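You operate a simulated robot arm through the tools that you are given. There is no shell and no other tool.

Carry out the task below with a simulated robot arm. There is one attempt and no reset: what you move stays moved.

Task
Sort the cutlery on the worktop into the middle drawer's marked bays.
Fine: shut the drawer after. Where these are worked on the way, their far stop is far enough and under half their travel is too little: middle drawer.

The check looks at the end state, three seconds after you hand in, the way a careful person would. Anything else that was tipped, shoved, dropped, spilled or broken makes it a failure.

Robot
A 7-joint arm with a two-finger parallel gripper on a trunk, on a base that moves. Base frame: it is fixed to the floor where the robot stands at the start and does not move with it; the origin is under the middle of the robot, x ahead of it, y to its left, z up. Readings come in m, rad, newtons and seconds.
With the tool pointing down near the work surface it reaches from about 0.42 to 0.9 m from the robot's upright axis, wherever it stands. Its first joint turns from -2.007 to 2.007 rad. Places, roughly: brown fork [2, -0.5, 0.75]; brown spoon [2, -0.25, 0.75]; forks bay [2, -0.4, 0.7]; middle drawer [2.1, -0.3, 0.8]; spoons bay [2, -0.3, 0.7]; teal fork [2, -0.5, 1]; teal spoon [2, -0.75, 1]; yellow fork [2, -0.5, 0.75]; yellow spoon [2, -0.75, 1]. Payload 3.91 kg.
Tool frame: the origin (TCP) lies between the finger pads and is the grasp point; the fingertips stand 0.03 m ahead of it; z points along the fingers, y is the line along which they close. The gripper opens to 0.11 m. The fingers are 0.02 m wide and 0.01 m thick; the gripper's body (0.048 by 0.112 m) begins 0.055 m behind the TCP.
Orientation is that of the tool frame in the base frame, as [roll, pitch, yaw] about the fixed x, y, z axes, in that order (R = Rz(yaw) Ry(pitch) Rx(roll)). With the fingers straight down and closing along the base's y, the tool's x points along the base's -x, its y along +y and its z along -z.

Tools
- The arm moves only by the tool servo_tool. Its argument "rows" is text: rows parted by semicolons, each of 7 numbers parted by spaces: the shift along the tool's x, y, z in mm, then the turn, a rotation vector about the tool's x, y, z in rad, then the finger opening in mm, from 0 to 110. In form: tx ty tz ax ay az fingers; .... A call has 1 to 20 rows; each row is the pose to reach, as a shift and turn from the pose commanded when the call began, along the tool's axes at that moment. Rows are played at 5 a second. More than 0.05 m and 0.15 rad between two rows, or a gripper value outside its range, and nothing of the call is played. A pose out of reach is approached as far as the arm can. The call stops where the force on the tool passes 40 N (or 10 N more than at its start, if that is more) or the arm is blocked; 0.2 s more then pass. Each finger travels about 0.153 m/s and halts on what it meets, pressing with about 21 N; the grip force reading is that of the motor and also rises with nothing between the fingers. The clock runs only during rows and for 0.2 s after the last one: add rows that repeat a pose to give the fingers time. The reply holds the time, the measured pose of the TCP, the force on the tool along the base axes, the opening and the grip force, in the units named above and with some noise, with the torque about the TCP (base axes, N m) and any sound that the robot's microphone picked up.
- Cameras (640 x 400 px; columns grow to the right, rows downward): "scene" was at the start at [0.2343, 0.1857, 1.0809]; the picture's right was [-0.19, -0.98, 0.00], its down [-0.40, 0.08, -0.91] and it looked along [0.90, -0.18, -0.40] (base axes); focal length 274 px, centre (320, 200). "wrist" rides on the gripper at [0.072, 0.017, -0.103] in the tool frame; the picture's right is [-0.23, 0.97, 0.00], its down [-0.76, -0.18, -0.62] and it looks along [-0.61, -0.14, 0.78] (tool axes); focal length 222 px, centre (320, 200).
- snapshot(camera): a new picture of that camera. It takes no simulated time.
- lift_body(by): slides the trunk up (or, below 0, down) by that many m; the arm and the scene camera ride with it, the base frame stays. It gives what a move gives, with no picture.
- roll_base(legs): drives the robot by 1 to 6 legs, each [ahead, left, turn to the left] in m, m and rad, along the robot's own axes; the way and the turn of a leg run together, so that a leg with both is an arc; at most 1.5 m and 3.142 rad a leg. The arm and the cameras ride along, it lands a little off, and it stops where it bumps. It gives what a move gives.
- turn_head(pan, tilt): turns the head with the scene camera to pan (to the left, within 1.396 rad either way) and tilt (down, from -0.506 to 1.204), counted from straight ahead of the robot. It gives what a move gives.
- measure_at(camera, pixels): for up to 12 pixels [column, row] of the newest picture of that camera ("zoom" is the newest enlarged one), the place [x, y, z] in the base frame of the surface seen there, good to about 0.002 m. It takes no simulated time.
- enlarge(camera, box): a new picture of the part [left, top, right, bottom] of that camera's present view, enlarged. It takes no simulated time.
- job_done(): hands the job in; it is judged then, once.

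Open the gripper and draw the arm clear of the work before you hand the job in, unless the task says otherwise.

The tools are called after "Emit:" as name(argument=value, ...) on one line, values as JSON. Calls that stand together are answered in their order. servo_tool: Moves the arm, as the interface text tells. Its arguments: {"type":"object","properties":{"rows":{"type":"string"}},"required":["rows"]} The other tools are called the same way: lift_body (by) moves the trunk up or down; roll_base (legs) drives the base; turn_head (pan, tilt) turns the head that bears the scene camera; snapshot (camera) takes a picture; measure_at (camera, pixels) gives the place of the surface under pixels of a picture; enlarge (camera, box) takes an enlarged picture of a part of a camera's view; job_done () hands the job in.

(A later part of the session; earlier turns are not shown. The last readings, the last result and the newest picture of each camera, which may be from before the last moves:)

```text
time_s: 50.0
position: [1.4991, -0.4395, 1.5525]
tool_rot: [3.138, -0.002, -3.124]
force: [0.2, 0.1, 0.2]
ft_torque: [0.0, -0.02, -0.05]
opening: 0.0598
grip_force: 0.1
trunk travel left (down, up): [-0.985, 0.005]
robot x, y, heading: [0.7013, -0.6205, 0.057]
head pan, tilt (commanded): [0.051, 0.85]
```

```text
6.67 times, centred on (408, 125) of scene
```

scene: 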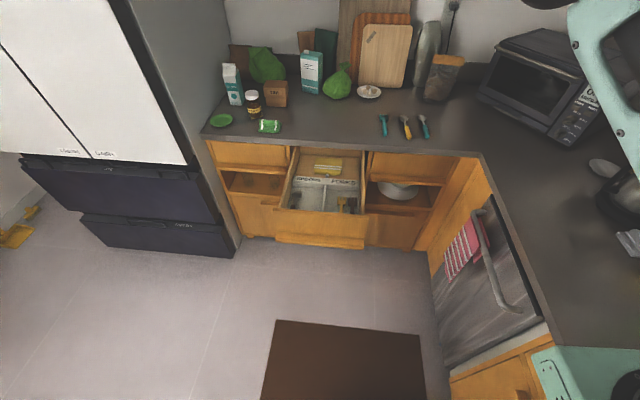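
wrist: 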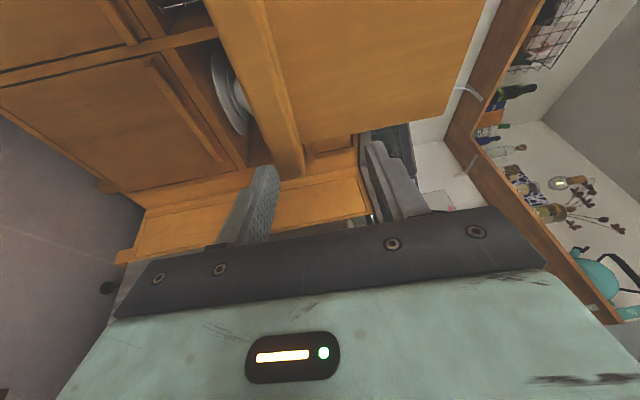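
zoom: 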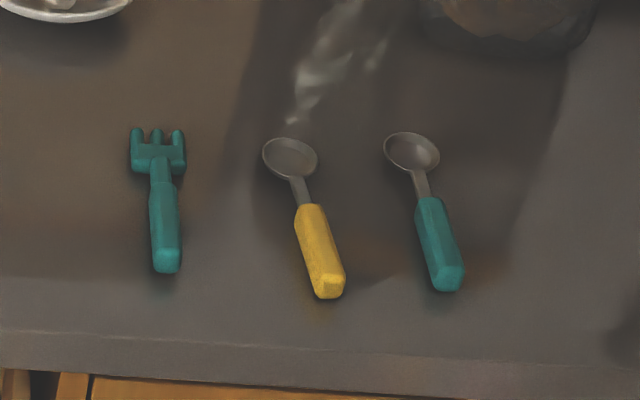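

I measure the cutlery outlines on the worktop from the newest enlargement: handle ends, necks and tips.

Emit:
measure_at(camera="zoom", pixels=[[166, 268], [165, 235], [162, 195], [158, 150], [330, 292], [320, 250], [308, 210], [289, 155], [447, 286], [438, 245], [427, 205], [411, 150]])

Emit:
enlarge(camera="scene", box=[265, 140, 385, 215])

Emit:
measure_at(camera="zoom", pixels=[[152, 250], [312, 260], [330, 265], [500, 275], [220, 330], [270, 370], [360, 340], [308, 340], [331, 190], [410, 330], [466, 330], [175, 290]])

Emit:
measure_at(camera="zoom", pixels=[[410, 305], [404, 385], [466, 308], [465, 385], [150, 355], [175, 272], [240, 390], [240, 372], [345, 374], [230, 212], [320, 215], [540, 300]])

```text
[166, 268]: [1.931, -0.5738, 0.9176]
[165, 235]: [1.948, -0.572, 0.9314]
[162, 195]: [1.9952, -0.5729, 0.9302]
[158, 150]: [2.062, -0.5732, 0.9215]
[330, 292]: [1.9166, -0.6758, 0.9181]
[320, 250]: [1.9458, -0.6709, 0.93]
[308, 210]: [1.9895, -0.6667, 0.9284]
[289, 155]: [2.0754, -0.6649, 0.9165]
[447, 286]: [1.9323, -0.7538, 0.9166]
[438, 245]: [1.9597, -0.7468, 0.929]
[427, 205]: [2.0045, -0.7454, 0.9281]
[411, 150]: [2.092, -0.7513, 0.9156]
```

```text
5.33 times, centred on (325, 178) of scene
```

zoom: 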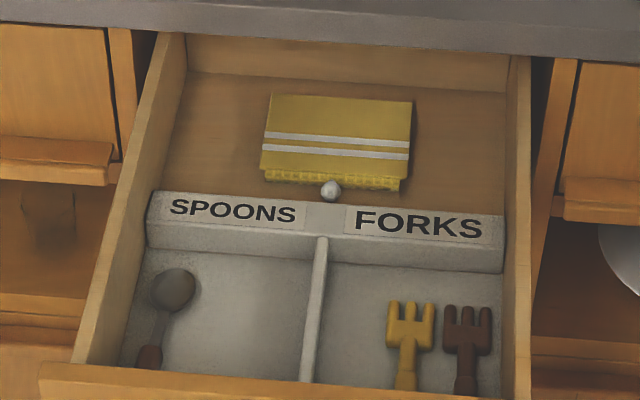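

```text
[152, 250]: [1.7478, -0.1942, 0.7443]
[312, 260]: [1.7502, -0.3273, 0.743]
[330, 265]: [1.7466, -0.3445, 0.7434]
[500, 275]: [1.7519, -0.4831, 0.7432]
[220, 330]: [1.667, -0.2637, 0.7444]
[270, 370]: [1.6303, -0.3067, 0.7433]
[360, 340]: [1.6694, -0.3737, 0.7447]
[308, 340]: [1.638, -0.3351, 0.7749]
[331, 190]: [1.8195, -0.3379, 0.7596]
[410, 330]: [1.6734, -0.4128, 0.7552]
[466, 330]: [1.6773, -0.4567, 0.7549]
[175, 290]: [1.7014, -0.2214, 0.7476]
```

```text
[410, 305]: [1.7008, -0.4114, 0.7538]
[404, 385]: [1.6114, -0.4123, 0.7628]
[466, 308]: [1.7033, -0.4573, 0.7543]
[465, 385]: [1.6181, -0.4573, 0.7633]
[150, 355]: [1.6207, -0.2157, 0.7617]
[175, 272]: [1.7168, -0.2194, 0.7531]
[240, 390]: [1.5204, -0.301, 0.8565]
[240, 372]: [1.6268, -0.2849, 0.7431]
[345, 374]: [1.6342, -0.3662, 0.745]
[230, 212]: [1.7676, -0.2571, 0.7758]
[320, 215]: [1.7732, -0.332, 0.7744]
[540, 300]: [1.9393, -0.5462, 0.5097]
```

The bays are clear: floor z≈0.744, divider at y≈-0.336, spoons bay y -0.19 to -0.328, forks bay -0.345 to -0.485, back wall x≈1.75. I lower the trunk a bit, draw the arm in, then drive forward and left to a work spot near (1.12,-0.50).

Emit:
lift_body(by=-0.3)

Emit:
servo_tool(rows="40 0 0 0 0 0 60; 80 0 0 0 0 0 60; 120 0 0 0 0 0 60; 160 0 0 0 0 0 60; 200 0 0 0 0 0 60; 200 0 0 0 0 0 60")

Emit:
roll_base(legs=[[0.0, 0.0, -0.057], [0.0, 0.12, 0.0], [0.3, 0.0, 0.0]])

Emit:
snapshot(camera="scene")

```text
time_s: 53.0
position: [1.4983, -0.4385, 1.2515]
tool_rot: [3.136, -0.002, -3.124]
force: [-0.7, 0.4, -0.3]
ft_torque: [-0.01, 0.01, 0.02]
opening: 0.06
grip_force: 0.0
trunk travel left (down, up): [-0.685, 0.305]
robot x, y, heading: [0.6991, -0.6247, 0.063]
head pan, tilt (commanded): [0.051, 0.85]
```

```text
time_s: 54.4
position: [1.294, -0.4426, 1.2508]
tool_rot: [3.138, -0.002, -3.124]
force: [-0.5, 0.0, 0.1]
ft_torque: [0.02, 0.03, 0.0]
opening: 0.0603
grip_force: 0.1
trunk travel left (down, up): [-0.685, 0.305]
robot x, y, heading: [0.7014, -0.6243, 0.061]
head pan, tilt (commanded): [0.051, 0.85]
```

```text
time_s: 55.1
position: [1.2905, -0.4464, 1.2535]
tool_rot: [3.135, 0.007, -3.126]
force: [-0.6, -0.3, 0.5]
ft_torque: [-0.03, -0.03, 0.0]
opening: 0.0601
grip_force: 0.1
trunk travel left (down, up): [-0.685, 0.305]
robot x, y, heading: [0.7072, -0.6272, 0.055]
head pan, tilt (commanded): [0.051, 0.85]
stopped in leg 1: the robot was blocked; the commanded pose is now the measured one
```

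```text
taken
```

scene: 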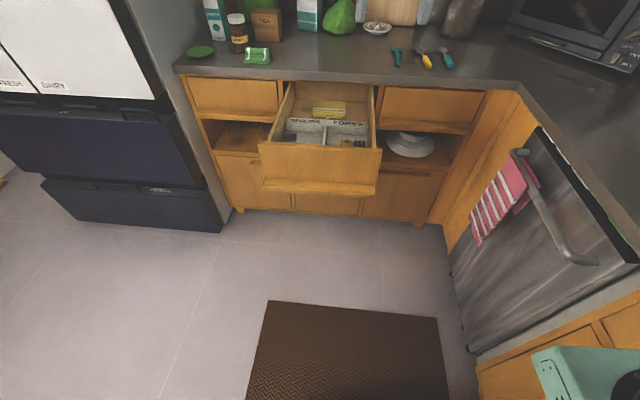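

Turning right was blocked, so something touches the base on its right rear side. I move left first, then forward, and only then straighten the heading.

Emit:
roll_base(legs=[[0.05, 0.12, 0.0]])

Emit:
roll_base(legs=[[0.0, 0.0, -0.055], [0.25, 0.0, 0.0]])

Emit:
snapshot(camera="scene")

```text
time_s: 56.4
position: [1.334, -0.3238, 1.2536]
tool_rot: [3.133, 0.008, -3.121]
force: [-0.1, 0.2, -0.9]
ft_torque: [0.01, 0.0, 0.03]
opening: 0.0602
grip_force: 0.0
trunk travel left (down, up): [-0.685, 0.305]
robot x, y, heading: [0.7478, -0.5012, 0.058]
head pan, tilt (commanded): [0.051, 0.85]
```

```text
time_s: 58.6
position: [1.5903, -0.3525, 1.2557]
tool_rot: [3.133, 0.007, 3.109]
force: [-0.5, 0.7, -0.5]
ft_torque: [-0.03, 0.01, -0.01]
opening: 0.0599
grip_force: 0.0
trunk travel left (down, up): [-0.685, 0.305]
robot x, y, heading: [1.0014, -0.5042, 0.011]
head pan, tilt (commanded): [0.051, 0.85]
```

```text
taken
```

scene: 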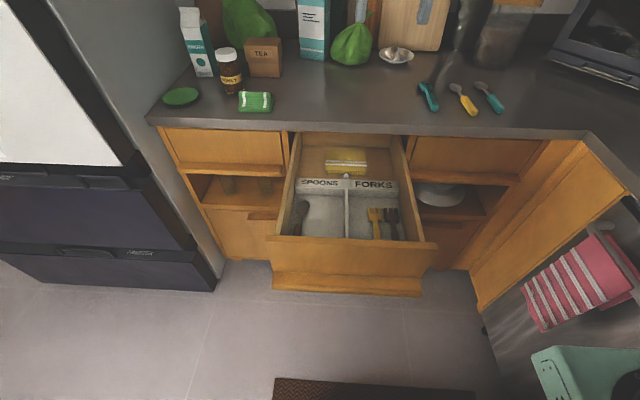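

The robot stands at (1.00,-0.50). I drive 0.11 m further and raise the trunk to look steeply into the drawer.

Emit:
roll_base(legs=[[0.11, 0.0, 0.0]])

Emit:
lift_body(by=0.3)

Emit:
turn_head(pan=-0.1, tilt=1.1)

Emit:
snapshot(camera="scene")

```text
time_s: 59.8
position: [1.7067, -0.3523, 1.2535]
tool_rot: [3.133, 0.007, 3.109]
force: [0.1, -1.0, 0.1]
ft_torque: [0.04, -0.03, 0.03]
opening: 0.0599
grip_force: 0.1
trunk travel left (down, up): [-0.685, 0.305]
robot x, y, heading: [1.1159, -0.4984, 0.012]
head pan, tilt (commanded): [0.051, 0.85]
```

```text
time_s: 62.8
position: [1.7076, -0.3521, 1.5551]
tool_rot: [3.134, 0.008, 3.109]
force: [0.4, 0.5, -0.3]
ft_torque: [-0.02, -0.02, 0.0]
opening: 0.0601
grip_force: 0.0
trunk travel left (down, up): [-0.985, 0.005]
robot x, y, heading: [1.1168, -0.5029, 0.008]
head pan, tilt (commanded): [0.051, 0.85]
```

```text
time_s: 63.6
position: [1.706, -0.3502, 1.5531]
tool_rot: [3.134, 0.005, 3.107]
force: [-0.3, -0.1, 0.4]
ft_torque: [0.01, 0.01, 0.0]
opening: 0.0602
grip_force: 0.0
trunk travel left (down, up): [-0.985, 0.005]
robot x, y, heading: [1.119, -0.5027, 0.01]
head pan, tilt (commanded): [-0.099, 1.1]
```

```text
taken
```

scene: 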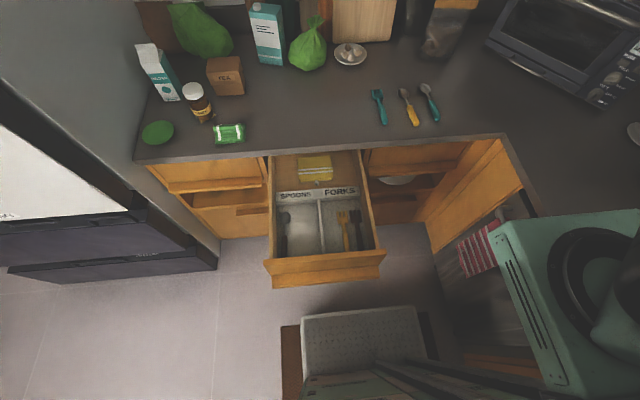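

This is a near top-down view. I enlarge the drawer tray and the three pieces on the worktop.

Emit:
enlarge(camera="scene", box=[350, 70, 462, 140])

Emit:
measure_at(camera="zoom", pixels=[[190, 310], [178, 240], [165, 165], [160, 115], [372, 318], [345, 235], [310, 120], [335, 200], [495, 290], [465, 210], [430, 95], [455, 175]])

Emit:
enlarge(camera="scene", box=[256, 170, 392, 255])

```text
5.71 times, centred on (406, 105) of scene
```

zoom: 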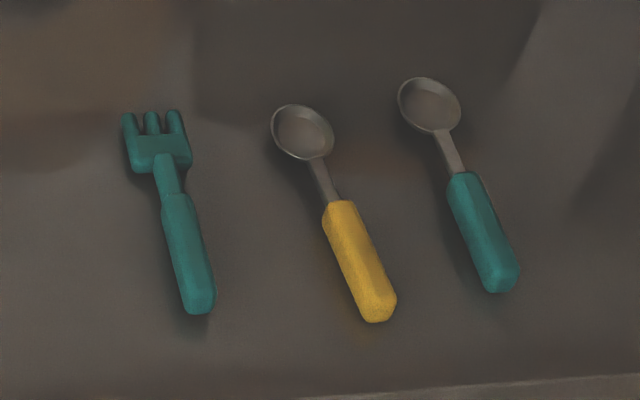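

```text
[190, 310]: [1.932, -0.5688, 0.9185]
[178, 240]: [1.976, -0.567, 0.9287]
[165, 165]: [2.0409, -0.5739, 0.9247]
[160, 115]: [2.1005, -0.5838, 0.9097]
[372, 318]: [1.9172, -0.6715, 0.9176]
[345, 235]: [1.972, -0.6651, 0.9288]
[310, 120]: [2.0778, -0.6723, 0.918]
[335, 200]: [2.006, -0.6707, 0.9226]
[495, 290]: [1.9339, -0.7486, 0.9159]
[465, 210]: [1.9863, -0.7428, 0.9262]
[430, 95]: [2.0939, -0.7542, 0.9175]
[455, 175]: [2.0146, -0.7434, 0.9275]
```

```text
4.71 times, centred on (324, 212) of scene
```

zoom: 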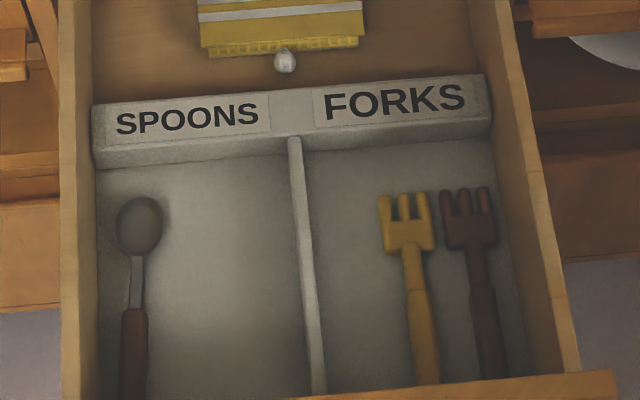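

I measure the tray's edges and the resident pieces in this steep view.

Emit:
measure_at(camera="zoom", pixels=[[100, 180], [290, 160], [308, 160], [490, 145], [298, 200], [305, 300], [316, 388], [330, 388], [300, 385], [200, 390], [100, 390], [560, 365]])

Emit:
measure_at(camera="zoom", pixels=[[384, 240], [382, 205], [434, 240], [427, 200], [427, 375], [408, 300], [440, 380], [412, 330], [138, 200], [163, 225], [147, 350], [120, 380]])

Emit:
enlarge(camera="scene", box=[256, 200, 392, 285])

```text
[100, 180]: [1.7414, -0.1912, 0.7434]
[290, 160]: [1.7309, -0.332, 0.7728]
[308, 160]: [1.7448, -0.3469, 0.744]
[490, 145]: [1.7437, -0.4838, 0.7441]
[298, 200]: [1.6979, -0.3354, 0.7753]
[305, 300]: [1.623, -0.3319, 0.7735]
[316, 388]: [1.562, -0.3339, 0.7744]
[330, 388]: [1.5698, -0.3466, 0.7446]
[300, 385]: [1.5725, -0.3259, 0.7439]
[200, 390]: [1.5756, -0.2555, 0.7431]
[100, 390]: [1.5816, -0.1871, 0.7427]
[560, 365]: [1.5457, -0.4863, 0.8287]
```

```text
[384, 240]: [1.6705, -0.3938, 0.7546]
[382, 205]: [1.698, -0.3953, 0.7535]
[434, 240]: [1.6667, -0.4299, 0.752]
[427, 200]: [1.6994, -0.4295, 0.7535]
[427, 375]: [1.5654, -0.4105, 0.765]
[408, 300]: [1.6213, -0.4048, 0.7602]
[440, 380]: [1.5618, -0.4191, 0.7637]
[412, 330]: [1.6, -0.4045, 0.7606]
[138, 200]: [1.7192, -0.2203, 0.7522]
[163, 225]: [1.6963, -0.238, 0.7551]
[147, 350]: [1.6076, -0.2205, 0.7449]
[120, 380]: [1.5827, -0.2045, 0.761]
```

```text
4.71 times, centred on (324, 242) of scene
```

zoom: 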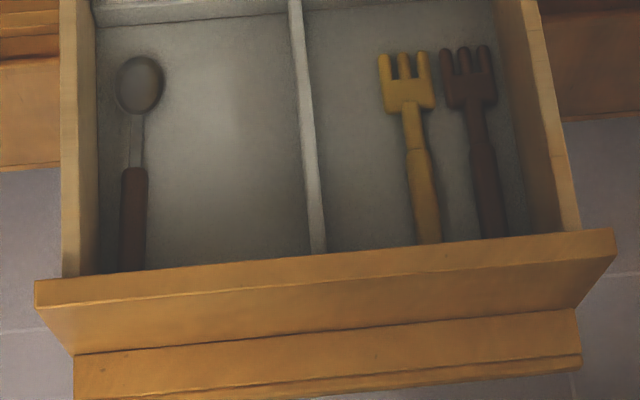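

I measure the drawer front's top edge to find the inner front face, and the bowl/handle extents.

Emit:
measure_at(camera="zoom", pixels=[[330, 258], [330, 265], [330, 275], [330, 282], [330, 290], [200, 272], [200, 295], [132, 265], [128, 240], [420, 240], [136, 58], [404, 50]])

Emit:
enlarge(camera="scene", box=[366, 80, 446, 130])

```text
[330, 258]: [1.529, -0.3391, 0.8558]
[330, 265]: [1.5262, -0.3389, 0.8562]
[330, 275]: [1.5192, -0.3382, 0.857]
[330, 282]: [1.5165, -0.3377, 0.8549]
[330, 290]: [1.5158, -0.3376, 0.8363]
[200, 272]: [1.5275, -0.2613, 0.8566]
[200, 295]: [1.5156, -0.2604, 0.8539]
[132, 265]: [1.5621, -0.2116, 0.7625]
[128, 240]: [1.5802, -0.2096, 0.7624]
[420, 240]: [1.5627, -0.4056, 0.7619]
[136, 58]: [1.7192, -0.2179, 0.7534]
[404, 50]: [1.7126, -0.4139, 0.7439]
```

```text
8.00 times, centred on (406, 105) of scene
```

zoom: 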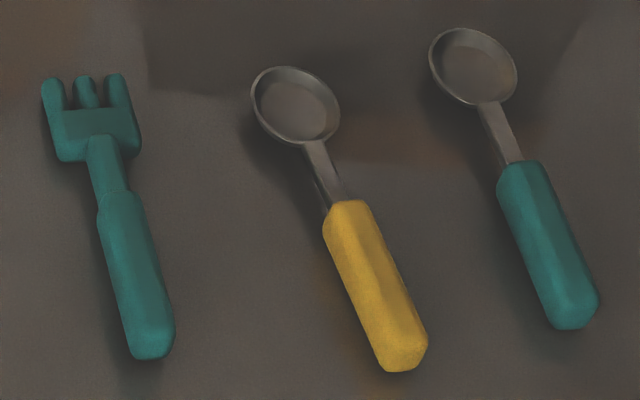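

I measure left/right edges of each handle and the head tips for exact grasp centres and angles.

Emit:
measure_at(camera="zoom", pixels=[[110, 250], [132, 250], [152, 250], [125, 310], [148, 310], [170, 310], [150, 352], [90, 120], [46, 85], [122, 78], [62, 155], [136, 145]])

Emit:
measure_at(camera="zoom", pixels=[[334, 250], [360, 250], [385, 250], [365, 320], [390, 320], [412, 320], [403, 366], [295, 100], [288, 68], [255, 95], [338, 115], [300, 138]])

Emit:
measure_at(camera="zoom", pixels=[[510, 210], [535, 210], [558, 210], [540, 280], [563, 280], [585, 280], [573, 324], [470, 65], [462, 32], [432, 58], [515, 75], [480, 100]])

```text
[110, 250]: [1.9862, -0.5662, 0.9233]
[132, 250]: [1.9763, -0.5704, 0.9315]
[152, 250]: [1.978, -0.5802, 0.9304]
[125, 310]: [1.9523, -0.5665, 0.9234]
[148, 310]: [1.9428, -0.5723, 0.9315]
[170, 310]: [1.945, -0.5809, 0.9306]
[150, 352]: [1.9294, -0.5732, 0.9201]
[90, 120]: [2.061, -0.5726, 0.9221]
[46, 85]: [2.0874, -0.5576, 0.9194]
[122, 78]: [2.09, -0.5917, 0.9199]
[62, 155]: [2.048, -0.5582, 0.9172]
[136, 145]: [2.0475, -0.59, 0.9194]
```

```text
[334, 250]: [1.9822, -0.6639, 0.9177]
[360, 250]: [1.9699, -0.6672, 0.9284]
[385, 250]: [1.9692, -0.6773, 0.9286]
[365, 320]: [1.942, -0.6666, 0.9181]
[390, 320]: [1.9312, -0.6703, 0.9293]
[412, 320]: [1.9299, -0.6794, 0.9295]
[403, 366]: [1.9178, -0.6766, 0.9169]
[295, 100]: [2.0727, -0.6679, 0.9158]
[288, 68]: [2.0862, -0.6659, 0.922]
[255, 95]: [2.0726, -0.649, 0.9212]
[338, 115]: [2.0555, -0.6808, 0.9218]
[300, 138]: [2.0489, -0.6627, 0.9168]
```

```text
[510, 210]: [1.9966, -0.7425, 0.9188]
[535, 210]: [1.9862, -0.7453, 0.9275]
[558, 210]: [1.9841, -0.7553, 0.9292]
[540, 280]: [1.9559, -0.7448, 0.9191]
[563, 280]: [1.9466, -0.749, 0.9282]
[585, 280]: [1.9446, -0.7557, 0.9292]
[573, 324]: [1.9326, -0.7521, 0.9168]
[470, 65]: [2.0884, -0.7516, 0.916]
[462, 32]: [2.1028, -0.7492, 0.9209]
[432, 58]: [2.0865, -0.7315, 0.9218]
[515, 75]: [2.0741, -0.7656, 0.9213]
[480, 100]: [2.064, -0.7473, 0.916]
```

Grasp centres: teal fork (1.965,-0.574), yellow spoon (~1.97,-0.671), teal spoon (~1.98,-0.749); handles about 15-18 mm wide and 20-22 mm high. Before lowering, I check how far the arm housing at the right of the picture reaches toward the right counter.

Emit:
measure_at(camera="scene", pixels=[[500, 225], [630, 215], [560, 380], [590, 260], [620, 300], [360, 312], [320, 340], [420, 310], [310, 385], [550, 235], [470, 250], [638, 240]])

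```text
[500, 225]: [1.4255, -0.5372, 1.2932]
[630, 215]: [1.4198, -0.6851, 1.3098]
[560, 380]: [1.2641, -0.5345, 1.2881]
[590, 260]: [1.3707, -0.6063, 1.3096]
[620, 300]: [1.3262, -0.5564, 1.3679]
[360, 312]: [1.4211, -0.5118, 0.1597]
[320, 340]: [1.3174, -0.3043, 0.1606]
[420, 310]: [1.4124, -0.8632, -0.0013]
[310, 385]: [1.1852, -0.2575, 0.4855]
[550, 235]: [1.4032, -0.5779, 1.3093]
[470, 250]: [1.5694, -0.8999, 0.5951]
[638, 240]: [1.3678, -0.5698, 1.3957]
```

The shoulder plate's front reaches x≈1.426 at y<-0.537, beside and short of the drawer lip (x 1.475, y>-0.50). I drive 3 cm ahead and 4 cm right for better reach, then lower the trunk so the tool comes to about z=1.05.

Emit:
roll_base(legs=[[0.0, -0.04, 0.0], [0.03, 0.0, -0.01]])

Emit:
lift_body(by=-0.5)

Emit:
turn_head(pan=-0.2, tilt=0.6)

Emit:
snapshot(camera="scene")

```text
time_s: 64.9
position: [1.7388, -0.3958, 1.554]
tool_rot: [3.136, 0.006, 3.1]
force: [-0.2, 0.9, -0.3]
ft_torque: [-0.01, -0.05, 0.0]
opening: 0.0599
grip_force: 0.0
trunk travel left (down, up): [-0.985, 0.005]
robot x, y, heading: [1.1446, -0.5424, 0.001]
head pan, tilt (commanded): [-0.099, 1.1]
```

```text
refused: -0.5 is not a number from -0.4 to 0.4
```

```text
time_s: 65.8
position: [1.7392, -0.3964, 1.5549]
tool_rot: [3.134, 0.006, 3.099]
force: [0.4, -0.6, 0.2]
ft_torque: [0.04, 0.0, -0.01]
opening: 0.0599
grip_force: 0.0
trunk travel left (down, up): [-0.985, 0.005]
robot x, y, heading: [1.1434, -0.5421, -0.003]
head pan, tilt (commanded): [-0.201, 0.6]
```

```text
taken
```

scene: 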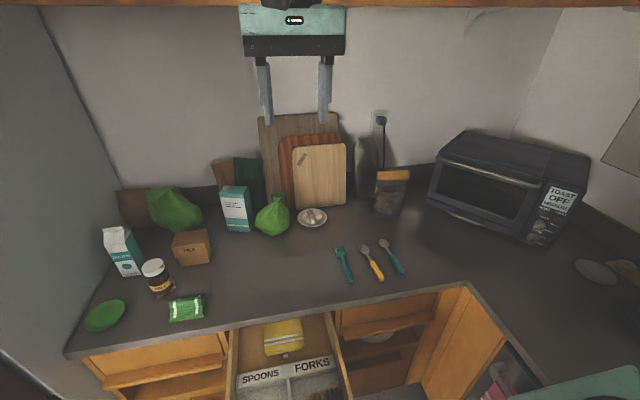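

Steps above 0.4 m are refused, so I lower the trunk in two parts of -0.4 and -0.1; the tool is over the drawer's rear and comes to z≈1.05, well clear.

Emit:
lift_body(by=-0.4)

Emit:
lift_body(by=-0.1)

Emit:
snapshot(camera="scene")

Emit:
snapshot(camera="wrist")

```text
time_s: 69.7
position: [1.739, -0.3962, 1.1538]
tool_rot: [3.133, 0.007, 3.1]
force: [-0.7, -0.4, 0.3]
ft_torque: [0.01, -0.01, 0.01]
opening: 0.06
grip_force: 0.0
trunk travel left (down, up): [-0.585, 0.405]
robot x, y, heading: [1.1475, -0.5382, -0.002]
head pan, tilt (commanded): [-0.201, 0.6]
```

```text
time_s: 71.0
position: [1.7381, -0.3959, 1.0542]
tool_rot: [3.134, 0.006, 3.1]
force: [0.4, -0.9, 0.1]
ft_torque: [0.02, 0.01, -0.01]
opening: 0.0598
grip_force: 0.1
trunk travel left (down, up): [-0.485, 0.505]
robot x, y, heading: [1.1426, -0.5381, -0.001]
head pan, tilt (commanded): [-0.201, 0.6]
```

```text
taken
```

scene: 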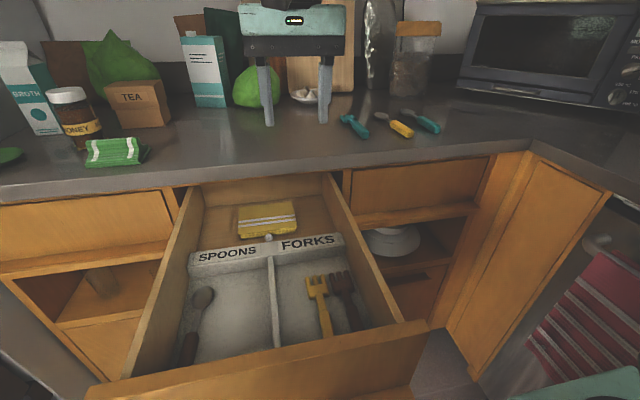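

```text
taken
```

wrist: 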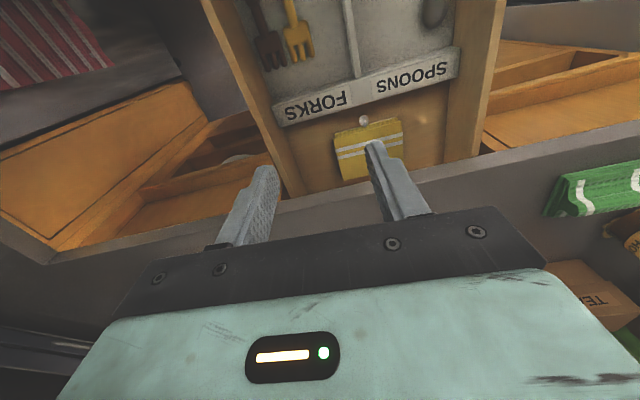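

The tool is at (1.738,-0.396,1.054), above the drawer's rear. I move it over the teal fork's handle (1.965,-0.574) at z≈1.02 and square up the yaw, fingers open 45 mm.

Emit:
servo_tool(rows="-39 -28 0 0 0 -0.01 60; -78 -56 0 0 0 -0.02 60; -117 -84 0 0 0 -0.03 60; -156 -112 0 0 0 -0.0416 55; -195 -140 10 0 0 -0.0416 50; -234.4 -168.6 34 0 0 -0.0416 45; -234.4 -168.6 34 0 0 -0.0416 45")

Emit:
snapshot(camera="wrist")

Emit:
snapshot(camera="scene")

```text
refused: row 6 steps farther than a row can; nothing moved
```

```text
taken
```

wrist: 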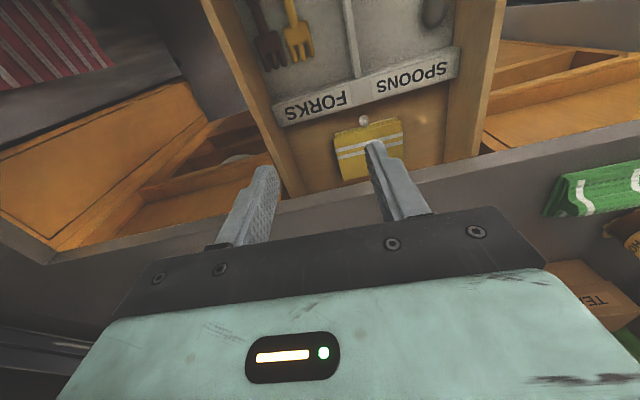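

```text
taken
```

scene: 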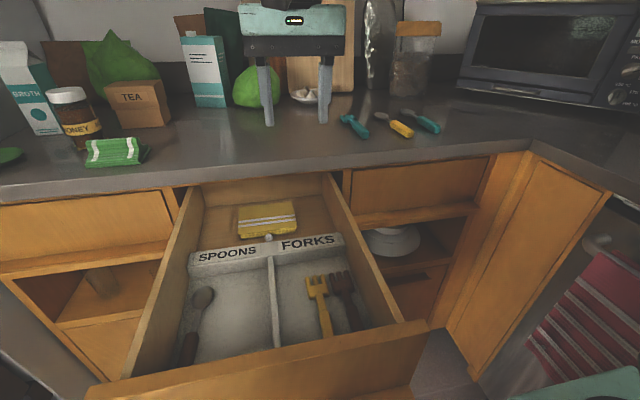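

The last step was slightly too long; I spread the same move over more even rows.

Emit:
servo_tool(rows="-39 -28 0 0 0 -0.01 60; -78 -56 0 0 0 -0.02 60; -117 -84 5 0 0 -0.03 60; -156 -112 10 0 0 -0.0416 55; -195 -140 20 0 0 -0.0416 50; -234.4 -168.6 30 0 0 -0.0416 45; -234.4 -168.6 34 0 0 -0.0416 45")

Emit:
snapshot(camera="wrist")

Emit:
snapshot(camera="scene")

```text
time_s: 72.6
position: [1.9645, -0.5742, 1.0183]
tool_rot: [3.135, 0.007, 3.141]
force: [0.0, 0.3, -0.6]
ft_torque: [-0.03, -0.02, 0.02]
opening: 0.045
grip_force: 0.0
trunk travel left (down, up): [-0.485, 0.505]
robot x, y, heading: [1.1482, -0.5374, -0.0]
head pan, tilt (commanded): [-0.201, 0.6]
```

```text
taken
```

wrist: 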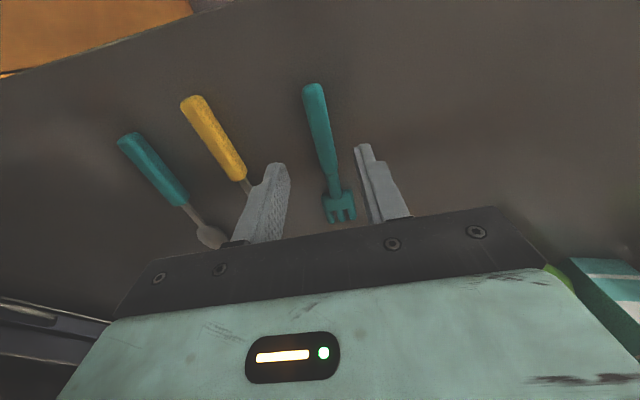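

```text
taken
```

scene: 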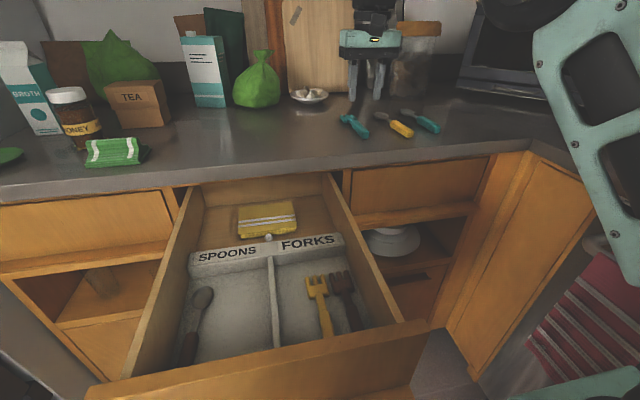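

The fork lies between the fingers in the wrist view (column 320, rows 85-220). I verify its place with the wrist camera's own measurement.

Emit:
measure_at(camera="wrist", pixels=[[313, 90], [317, 115], [323, 145], [331, 175], [339, 205], [193, 102], [213, 135], [235, 172], [125, 142], [150, 168], [175, 195], [207, 238]])

```text
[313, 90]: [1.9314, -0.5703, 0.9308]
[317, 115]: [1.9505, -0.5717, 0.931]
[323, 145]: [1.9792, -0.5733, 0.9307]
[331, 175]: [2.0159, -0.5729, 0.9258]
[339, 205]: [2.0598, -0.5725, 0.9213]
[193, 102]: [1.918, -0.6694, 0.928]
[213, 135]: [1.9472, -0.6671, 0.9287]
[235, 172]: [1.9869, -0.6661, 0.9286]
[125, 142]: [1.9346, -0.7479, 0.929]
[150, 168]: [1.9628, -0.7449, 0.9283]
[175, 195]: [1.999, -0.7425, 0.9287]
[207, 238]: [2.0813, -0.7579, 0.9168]
```

The readings agree (handle axis y≈-0.573). I descend 75 mm to z≈0.943 (tips about 4 mm above the worktop) and close on the handle.

Emit:
servo_tool(rows="0 1 20 0 0 0 45; 0 1 40 0 0 0 45; 0 1 60 0 0 0 45; 0 1 75 0 0 0 45; 0 1 75 0 0 0 45; 0 1 75 0 0 0 25; 0 1 75 0 0 0 10; 0 1 75 0 0 0 0; 0 1 75 0 0 0 0; 0 1 75 0 0 0 0")

Emit:
snapshot(camera="wrist")

```text
time_s: 74.8
position: [1.9673, -0.573, 0.9458]
tool_rot: [3.136, 0.008, 3.141]
force: [0.0, -0.1, 0.0]
ft_torque: [0.02, 0.03, 0.0]
opening: 0.0172
grip_force: 20.6
trunk travel left (down, up): [-0.485, 0.505]
robot x, y, heading: [1.1446, -0.5448, -0.002]
head pan, tilt (commanded): [-0.201, 0.6]
```

```text
taken
```

wrist: 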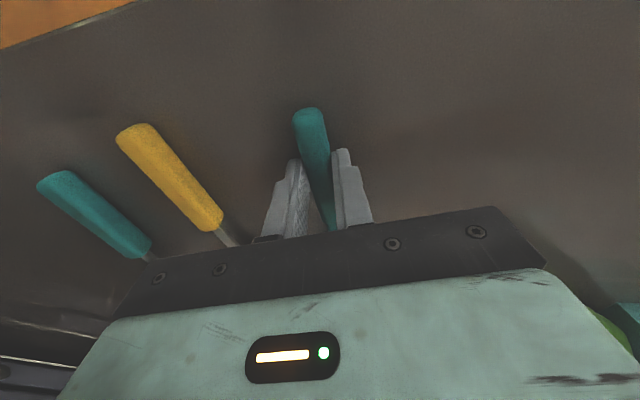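

The fork is gripped (17 mm opening). I lift it to z≈1.06 and carry it over the forks bay to (1.613,-0.368), the free lane between the divider and the yellow fork.

Emit:
servo_tool(rows="0 0 -20 0 0 0 0; 0 0 -55 0 0 0 0; 0 0 -90 0 0 0 0; 0 0 -114 0 0 0 0; 35 20 -114 0 0 0 0; 71 41 -114 0 0 0 0; 106 62 -114 0 0 0 0; 142 82 -114 0 0 0 0; 177 103 -114 0 0 0 0; 212 123 -114 0 0 0 0; 248 144 -114 0 0 0 0; 283 164 -114 0 0 0 0; 319 185 -114 0 0 0 0; 354 205 -114 0 0 0 0; 354 205 -114 0 0 0 0")

Emit:
snapshot(camera="wrist")

Emit:
snapshot(camera="scene")

```text
time_s: 78.0
position: [1.6117, -0.3682, 1.0598]
tool_rot: [3.137, 0.008, -3.141]
force: [-0.5, -0.3, -1.4]
ft_torque: [0.03, 0.04, 0.0]
opening: 0.0172
grip_force: 21.2
trunk travel left (down, up): [-0.485, 0.505]
robot x, y, heading: [1.1451, -0.5414, -0.004]
head pan, tilt (commanded): [-0.201, 0.6]
```

```text
taken
```

wrist: 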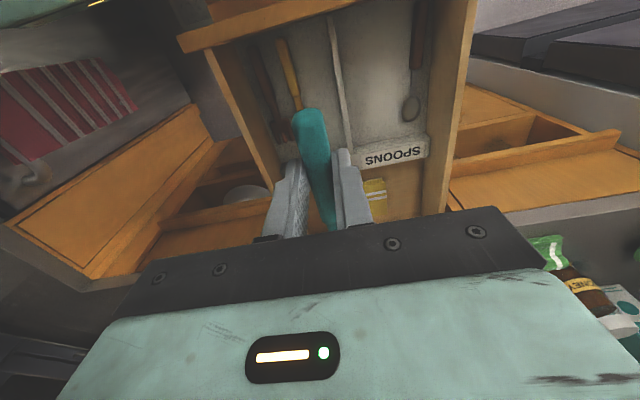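

```text
taken
```

scene: 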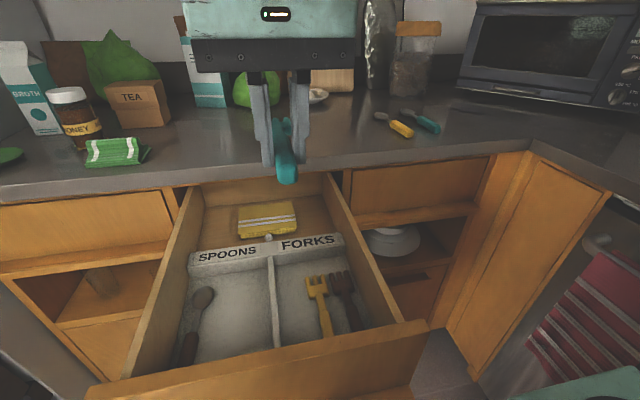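

The fork is held over the drawer and the lane looks clear. I descend to z≈0.85 and check the alignment before the last part.

Emit:
servo_tool(rows="0 0 30 0 0 0 0; 0 0 60 0 0 0 0; 0 0 90 0 0 0 0; 0 0 120 0 0 0 0; 0 0 150 0 0 0 0; 0 0 180 0 0 0 0; 0 0 210 0 0 0 0; 0 0 210 0 0 0 0")

Emit:
snapshot(camera="wrist")

Emit:
snapshot(camera="scene")

```text
time_s: 79.8
position: [1.613, -0.3668, 0.8471]
tool_rot: [3.136, 0.008, 3.141]
force: [-0.3, 0.7, -0.2]
ft_torque: [-0.03, 0.04, -0.01]
opening: 0.0172
grip_force: 20.9
trunk travel left (down, up): [-0.485, 0.505]
robot x, y, heading: [1.1474, -0.5422, -0.002]
head pan, tilt (commanded): [-0.201, 0.6]
```

```text
taken
```

wrist: 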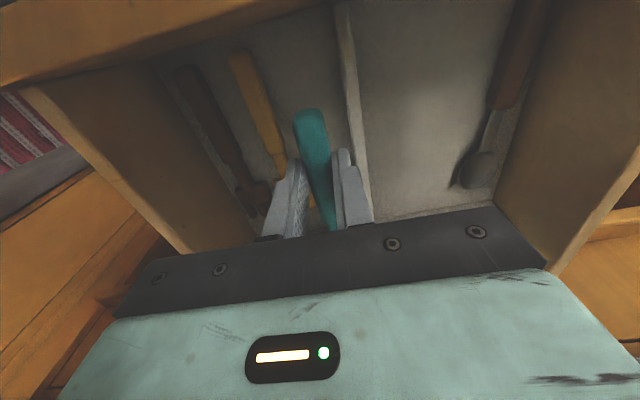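

```text
taken
```

scene: 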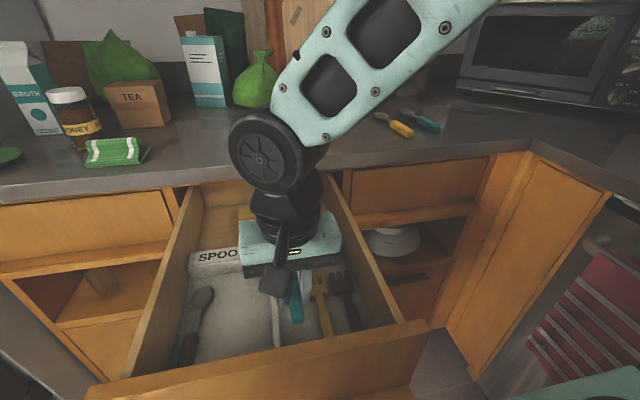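

I measure the divider's edge and the yellow fork's handle edge with the wrist camera, at the x where the fingers will go down.

Emit:
measure_at(camera="wrist", pixels=[[345, 40], [352, 80], [360, 120], [366, 160], [337, 40], [343, 80], [350, 120], [255, 60], [265, 95], [276, 140], [283, 160], [372, 190]])

Emit:
enlarge(camera="wrist", box=[220, 40, 420, 240])

```text
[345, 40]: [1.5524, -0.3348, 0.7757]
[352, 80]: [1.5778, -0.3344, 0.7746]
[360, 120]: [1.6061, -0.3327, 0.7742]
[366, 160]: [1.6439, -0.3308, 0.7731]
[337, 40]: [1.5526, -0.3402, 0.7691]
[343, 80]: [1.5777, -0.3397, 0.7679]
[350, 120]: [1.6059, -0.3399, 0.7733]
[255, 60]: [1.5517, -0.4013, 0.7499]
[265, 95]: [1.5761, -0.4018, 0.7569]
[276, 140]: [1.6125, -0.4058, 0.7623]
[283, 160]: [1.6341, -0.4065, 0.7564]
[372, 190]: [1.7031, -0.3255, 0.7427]
```

```text
2.00 times, centred on (320, 140) of wrist
```

zoom: 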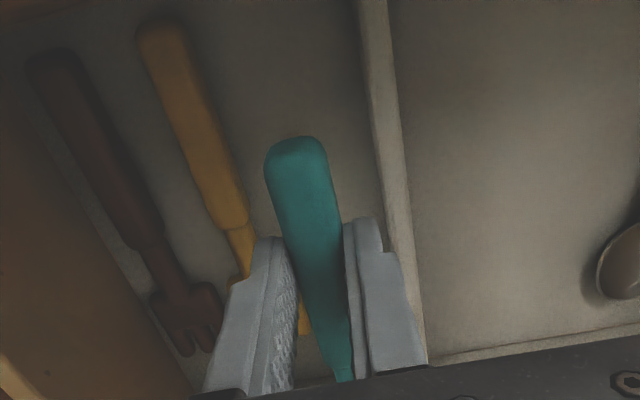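

Clearances check out (divider face y=-0.340, yellow handle edge y=-0.402, fingers within -0.348 to -0.386). I lower to z≈0.782, open only to 26 mm, and rise straight up.

Emit:
servo_tool(rows="0 0 20 0 0 0 0; 0 0 40 0 0 0 0; 0 0 55 0 0 0 0; 0 0 65 0 0 0 0; 0 0 65 0 0 0 0")

```text
time_s: 81.0
position: [1.6139, -0.3681, 0.7821]
tool_rot: [3.134, 0.007, 3.141]
force: [0.1, -0.5, -1.1]
ft_torque: [0.03, 0.03, 0.0]
opening: 0.0169
grip_force: 21.2
trunk travel left (down, up): [-0.485, 0.505]
robot x, y, heading: [1.1439, -0.5468, -0.002]
head pan, tilt (commanded): [-0.201, 0.6]
```

The fork is at the bay floor level with no contact force. I release to 26 mm and rise.

Emit:
servo_tool(rows="0 0 0 0 0 0 20; 0 0 0 0 0 0 23; 0 0 0 0 0 0 26; 0 0 0 0 0 0 26; 0 0 -10 0 0 0 26; 0 0 -25 0 0 0 26; 0 0 -50 0 0 0 26; 0 0 -90 0 0 0 26; 0 0 -130 0 0 0 30; 0 0 -170 0 0 0 40; 0 0 -210 0 0 0 45; 0 0 -250 0 0 0 45; 0 0 -270 0 0 0 45")

Emit:
snapshot(camera="wrist")

Emit:
snapshot(camera="scene")

```text
time_s: 83.8
position: [1.6121, -0.3703, 1.0541]
tool_rot: [3.134, 0.007, -3.141]
force: [0.3, -0.1, 0.1]
ft_torque: [0.01, -0.03, -0.01]
opening: 0.0449
grip_force: 0.1
trunk travel left (down, up): [-0.485, 0.505]
robot x, y, heading: [1.1447, -0.5382, -0.002]
head pan, tilt (commanded): [-0.201, 0.6]
```

```text
taken
```

wrist: 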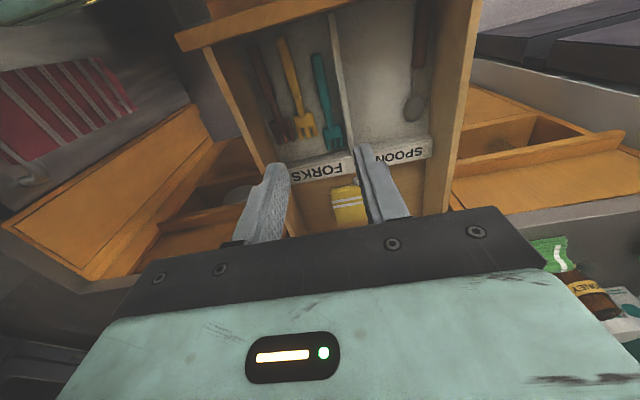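

```text
taken
```

scene: 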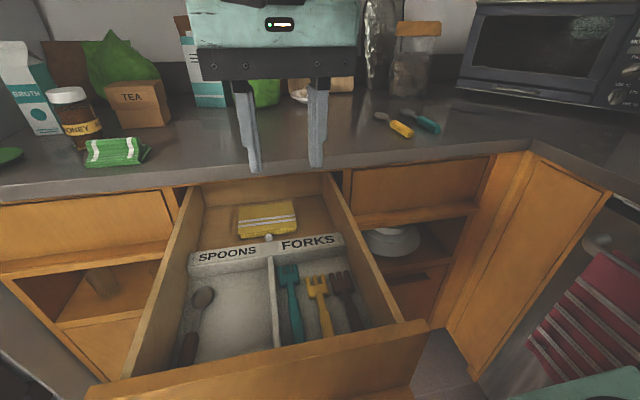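

The teal fork lies neatly in the forks bay. Next I move over the yellow spoon's handle (1.972,-0.671), turning about 0.05 rad to match its slant.

Emit:
servo_tool(rows="-33 -27 0 0 0 -0.005 45; -65 -55 0 0 0 -0.01 45; -98 -82 0 0 0 -0.015 45; -131 -109 0 0 0 -0.02 45; -164 -137 0 0 0 -0.025 45; -196 -164 0 0 0 -0.03 45; -229 -192 0 0 0 -0.035 45; -262 -219 5 0 0 -0.04 45; -295 -246 12 0 0 -0.045 45; -327 -274 20 0 0 -0.05 45; -360 -301 30 0 0 -0.05 45; -360 -301 30 0 0 -0.05 45")

Emit:
snapshot(camera="wrist")

Emit:
measure_at(camera="wrist", pixels=[[313, 90], [320, 120], [330, 155]])

```text
time_s: 86.4
position: [1.9708, -0.6689, 1.0252]
tool_rot: [3.136, 0.007, -3.091]
force: [0.3, -0.3, -1.0]
ft_torque: [0.01, 0.0, -0.02]
opening: 0.0452
grip_force: 0.1
trunk travel left (down, up): [-0.485, 0.505]
robot x, y, heading: [1.1453, -0.5393, -0.003]
head pan, tilt (commanded): [-0.201, 0.6]
```

```text
taken
```

wrist: 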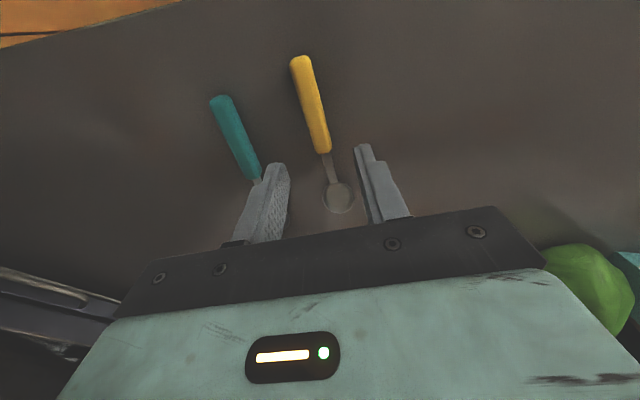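

```text
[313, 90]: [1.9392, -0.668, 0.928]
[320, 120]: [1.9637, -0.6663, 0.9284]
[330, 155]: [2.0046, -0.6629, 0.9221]
```

I measure the handle's centreline more exactly, and its left and right edges.

Emit:
measure_at(camera="wrist", pixels=[[303, 90], [308, 90], [316, 90], [308, 120], [314, 120], [323, 120], [315, 148], [321, 148], [328, 148], [300, 60], [338, 195]])

```text
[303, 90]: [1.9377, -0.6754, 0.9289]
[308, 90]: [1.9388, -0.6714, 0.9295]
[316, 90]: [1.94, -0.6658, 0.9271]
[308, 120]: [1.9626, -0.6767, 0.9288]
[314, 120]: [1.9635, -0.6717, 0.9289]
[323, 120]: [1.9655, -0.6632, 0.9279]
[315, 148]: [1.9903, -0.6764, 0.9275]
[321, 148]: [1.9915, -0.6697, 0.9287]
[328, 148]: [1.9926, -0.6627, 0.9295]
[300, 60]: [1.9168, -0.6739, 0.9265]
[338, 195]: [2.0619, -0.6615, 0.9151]
```

The handle axis at x≈1.97 is y≈-0.670, matching the tool. I descend 81 mm and close.

Emit:
servo_tool(rows="0 -1 20 0 0 0 45; 0 -1 45 0 0 0 45; 0 -1 65 0 0 0 45; 0 -1 81 0 0 0 45; 0 -1 81 0 0 0 45; 0 -1 81 0 0 0 25; 0 -1 81 0 0 0 10; 0 -1 81 0 0 0 0; 0 -1 81 0 0 0 0; 0 -1 81 0 0 0 0")

Emit:
snapshot(camera="wrist")

```text
time_s: 88.6
position: [1.972, -0.6699, 0.9428]
tool_rot: [3.136, 0.008, -3.092]
force: [-0.1, 0.0, 0.9]
ft_torque: [-0.01, 0.0, 0.02]
opening: 0.0171
grip_force: 21.0
trunk travel left (down, up): [-0.485, 0.505]
robot x, y, heading: [1.1476, -0.5405, -0.001]
head pan, tilt (commanded): [-0.201, 0.6]
```

```text
taken
```

wrist: 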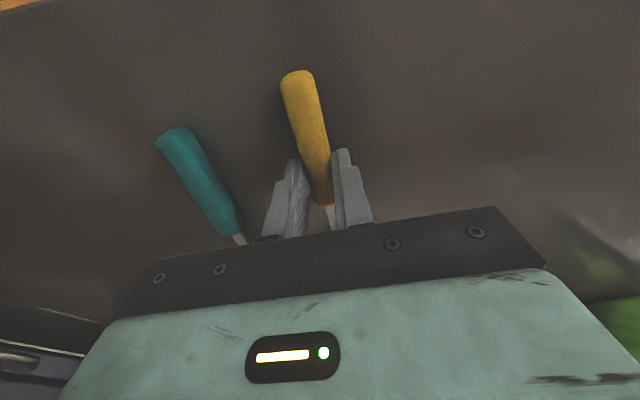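

The yellow spoon is gripped. I lift it to z≈1.06 and carry it over the spoons bay to (1.618,-0.302), squaring the yaw on the way.

Emit:
servo_tool(rows="0 0 -20 0 0 0 0; 0 0 -55 0 0 0 0; 0 0 -90 0 0 0 0; 0 0 -117 0 0 0 0; 28 32 -117 0 0 0.005 0; 56 64 -117 0 0 0.01 0; 84 96 -117 0 0 0.015 0; 112 128 -117 0 0 0.02 0; 140 160 -117 0 0 0.025 0; 168 193 -117 0 0 0.03 0; 196 225 -117 0 0 0.035 0; 223 257 -117 0 0 0.04 0; 251 289 -117 0 0 0.045 0; 279 321 -117 0 0 0.05 0; 307 353 -117 0 0 0.05 0; 335.2 385.2 -117 0 0 0.05 0; 335.2 385.2 -117 0 0 0.05 0")

Emit:
snapshot(camera="wrist")

Emit:
snapshot(camera="scene")

```text
time_s: 92.2
position: [1.6178, -0.3009, 1.0618]
tool_rot: [3.135, 0.007, -3.141]
force: [-0.7, 0.0, -0.2]
ft_torque: [0.0, 0.03, 0.04]
opening: 0.0169
grip_force: 20.7
trunk travel left (down, up): [-0.485, 0.505]
robot x, y, heading: [1.1434, -0.5397, 0.002]
head pan, tilt (commanded): [-0.201, 0.6]
```

```text
taken
```

wrist: 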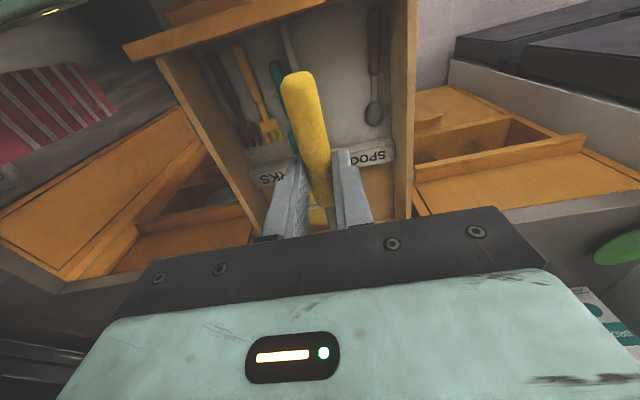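

```text
taken
```

scene: 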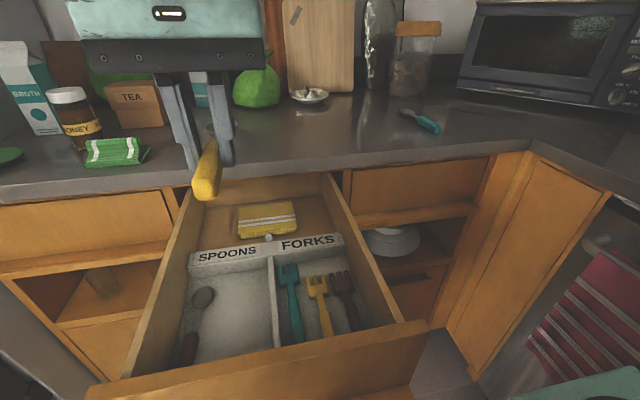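

The spoon is held above the spoons bay. I descend to z≈0.85 and check against the divider.

Emit:
servo_tool(rows="0 -1 30 0 0 0 0; 0 -1 60 0 0 0 0; 0 -1 90 0 0 0 0; 0 -1 120 0 0 0 0; 0 -1 150 0 0 0 0; 0 -1 180 0 0 0 0; 0 -1 212 0 0 0 0; 0 -1 212 0 0 0 0")

Emit:
enlarge(camera="wrist", box=[220, 40, 420, 240])

Emit:
measure_at(camera="wrist", pixels=[[300, 85], [320, 180]])

Emit:
snapshot(camera="scene")

```text
time_s: 94.0
position: [1.6189, -0.3047, 0.8493]
tool_rot: [3.134, 0.007, -3.141]
force: [-0.4, -0.3, 0.4]
ft_torque: [-0.03, 0.02, 0.02]
opening: 0.0171
grip_force: 21.8
trunk travel left (down, up): [-0.485, 0.505]
robot x, y, heading: [1.1469, -0.5418, -0.003]
head pan, tilt (commanded): [-0.201, 0.6]
```

```text
2.00 times, centred on (320, 140) of wrist
```

zoom: 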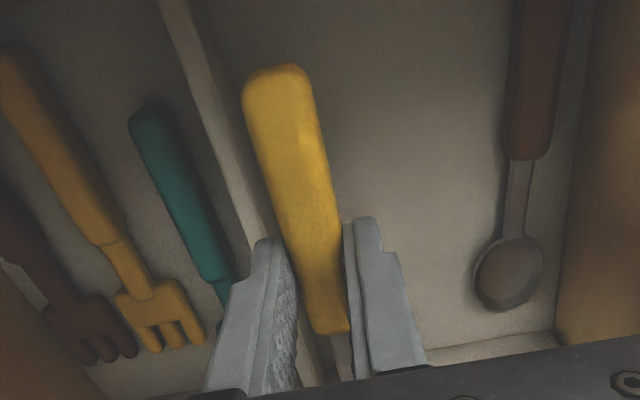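

```text
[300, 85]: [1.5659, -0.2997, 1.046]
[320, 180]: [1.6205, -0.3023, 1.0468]
```

```text
taken
```

scene: 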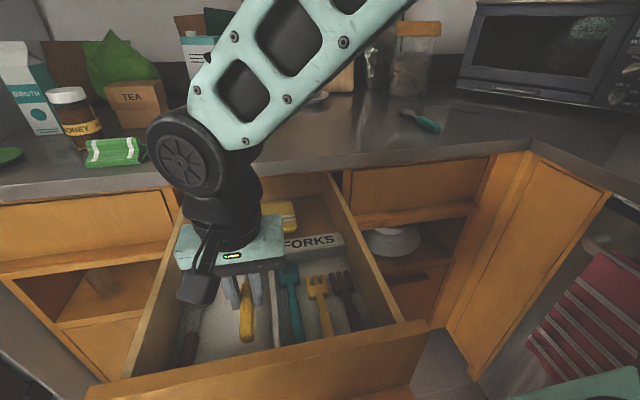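

I measure the divider's spoon-side face in this view to confirm finger clearance.

Emit:
measure_at(camera="zoom", pixels=[[215, 100], [225, 100], [235, 100], [248, 180], [256, 180], [262, 200], [225, 180], [300, 90], [320, 250], [335, 345]])

```text
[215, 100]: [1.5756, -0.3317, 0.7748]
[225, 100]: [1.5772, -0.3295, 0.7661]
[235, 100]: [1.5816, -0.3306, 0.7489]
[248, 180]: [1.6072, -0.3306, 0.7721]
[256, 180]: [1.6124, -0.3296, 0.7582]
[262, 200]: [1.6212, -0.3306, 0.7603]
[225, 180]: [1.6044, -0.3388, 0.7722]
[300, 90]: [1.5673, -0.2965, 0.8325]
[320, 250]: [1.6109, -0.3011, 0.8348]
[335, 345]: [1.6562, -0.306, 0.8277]
```

The handle axis reads slightly slanted (y from -0.2965 at x=1.567 to -0.306 at x=1.656). I turn the tool +0.07 rad and shift 3 mm toward +y, then re-measure.

Emit:
servo_tool(rows="0 2 0 0 0 -0.035 0; 0 3 0 0 0 -0.07 0; 0 3 0 0 0 -0.07 0")

Emit:
enlarge(camera="wrist", box=[220, 40, 420, 240])

Emit:
measure_at(camera="zoom", pixels=[[250, 100], [275, 90], [300, 90], [265, 180], [295, 180], [325, 180], [290, 260], [315, 260], [340, 260], [300, 310], [325, 320], [335, 345]])

```text
time_s: 94.8
position: [1.619, -0.3008, 0.8475]
tool_rot: [3.136, 0.007, -3.072]
force: [0.2, 0.4, -0.5]
ft_torque: [0.02, -0.02, 0.0]
opening: 0.017
grip_force: 21.2
trunk travel left (down, up): [-0.485, 0.505]
robot x, y, heading: [1.1463, -0.5437, -0.004]
head pan, tilt (commanded): [-0.201, 0.6]
```

```text
2.00 times, centred on (320, 140) of wrist
```

zoom: 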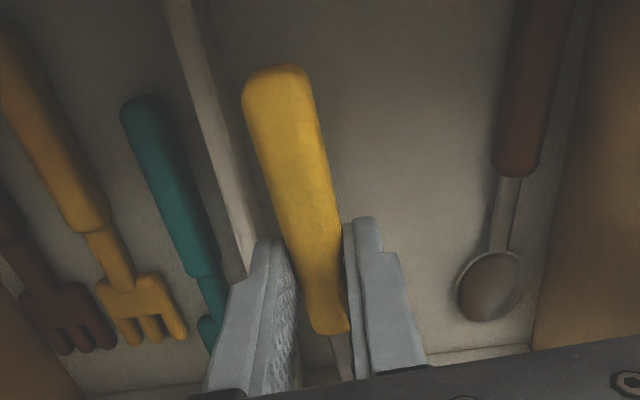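

```text
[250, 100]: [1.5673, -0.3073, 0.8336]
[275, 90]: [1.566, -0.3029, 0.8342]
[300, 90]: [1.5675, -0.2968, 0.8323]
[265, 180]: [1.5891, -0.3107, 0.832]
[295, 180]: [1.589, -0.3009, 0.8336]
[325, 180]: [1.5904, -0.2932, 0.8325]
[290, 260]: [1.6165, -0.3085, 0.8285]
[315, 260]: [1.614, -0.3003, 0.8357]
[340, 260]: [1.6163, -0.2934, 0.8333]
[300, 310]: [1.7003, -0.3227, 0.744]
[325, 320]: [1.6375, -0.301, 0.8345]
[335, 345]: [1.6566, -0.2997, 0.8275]
```

The spoon now lies along x (axis y≈-0.302 to -0.300). I lower to z≈0.781.

Emit:
servo_tool(rows="0 0 20 0 0 0 0; 0 0 40 0 0 0 0; 0 0 55 0 0 0 0; 0 0 67 0 0 0 0; 0 0 67 0 0 0 0")

```text
time_s: 96.0
position: [1.6198, -0.2996, 0.7808]
tool_rot: [3.138, 0.007, -3.072]
force: [-0.8, 0.0, 0.1]
ft_torque: [0.04, -0.01, -0.01]
opening: 0.017
grip_force: 21.4
trunk travel left (down, up): [-0.485, 0.505]
robot x, y, heading: [1.1416, -0.5389, -0.003]
head pan, tilt (commanded): [-0.201, 0.6]
```

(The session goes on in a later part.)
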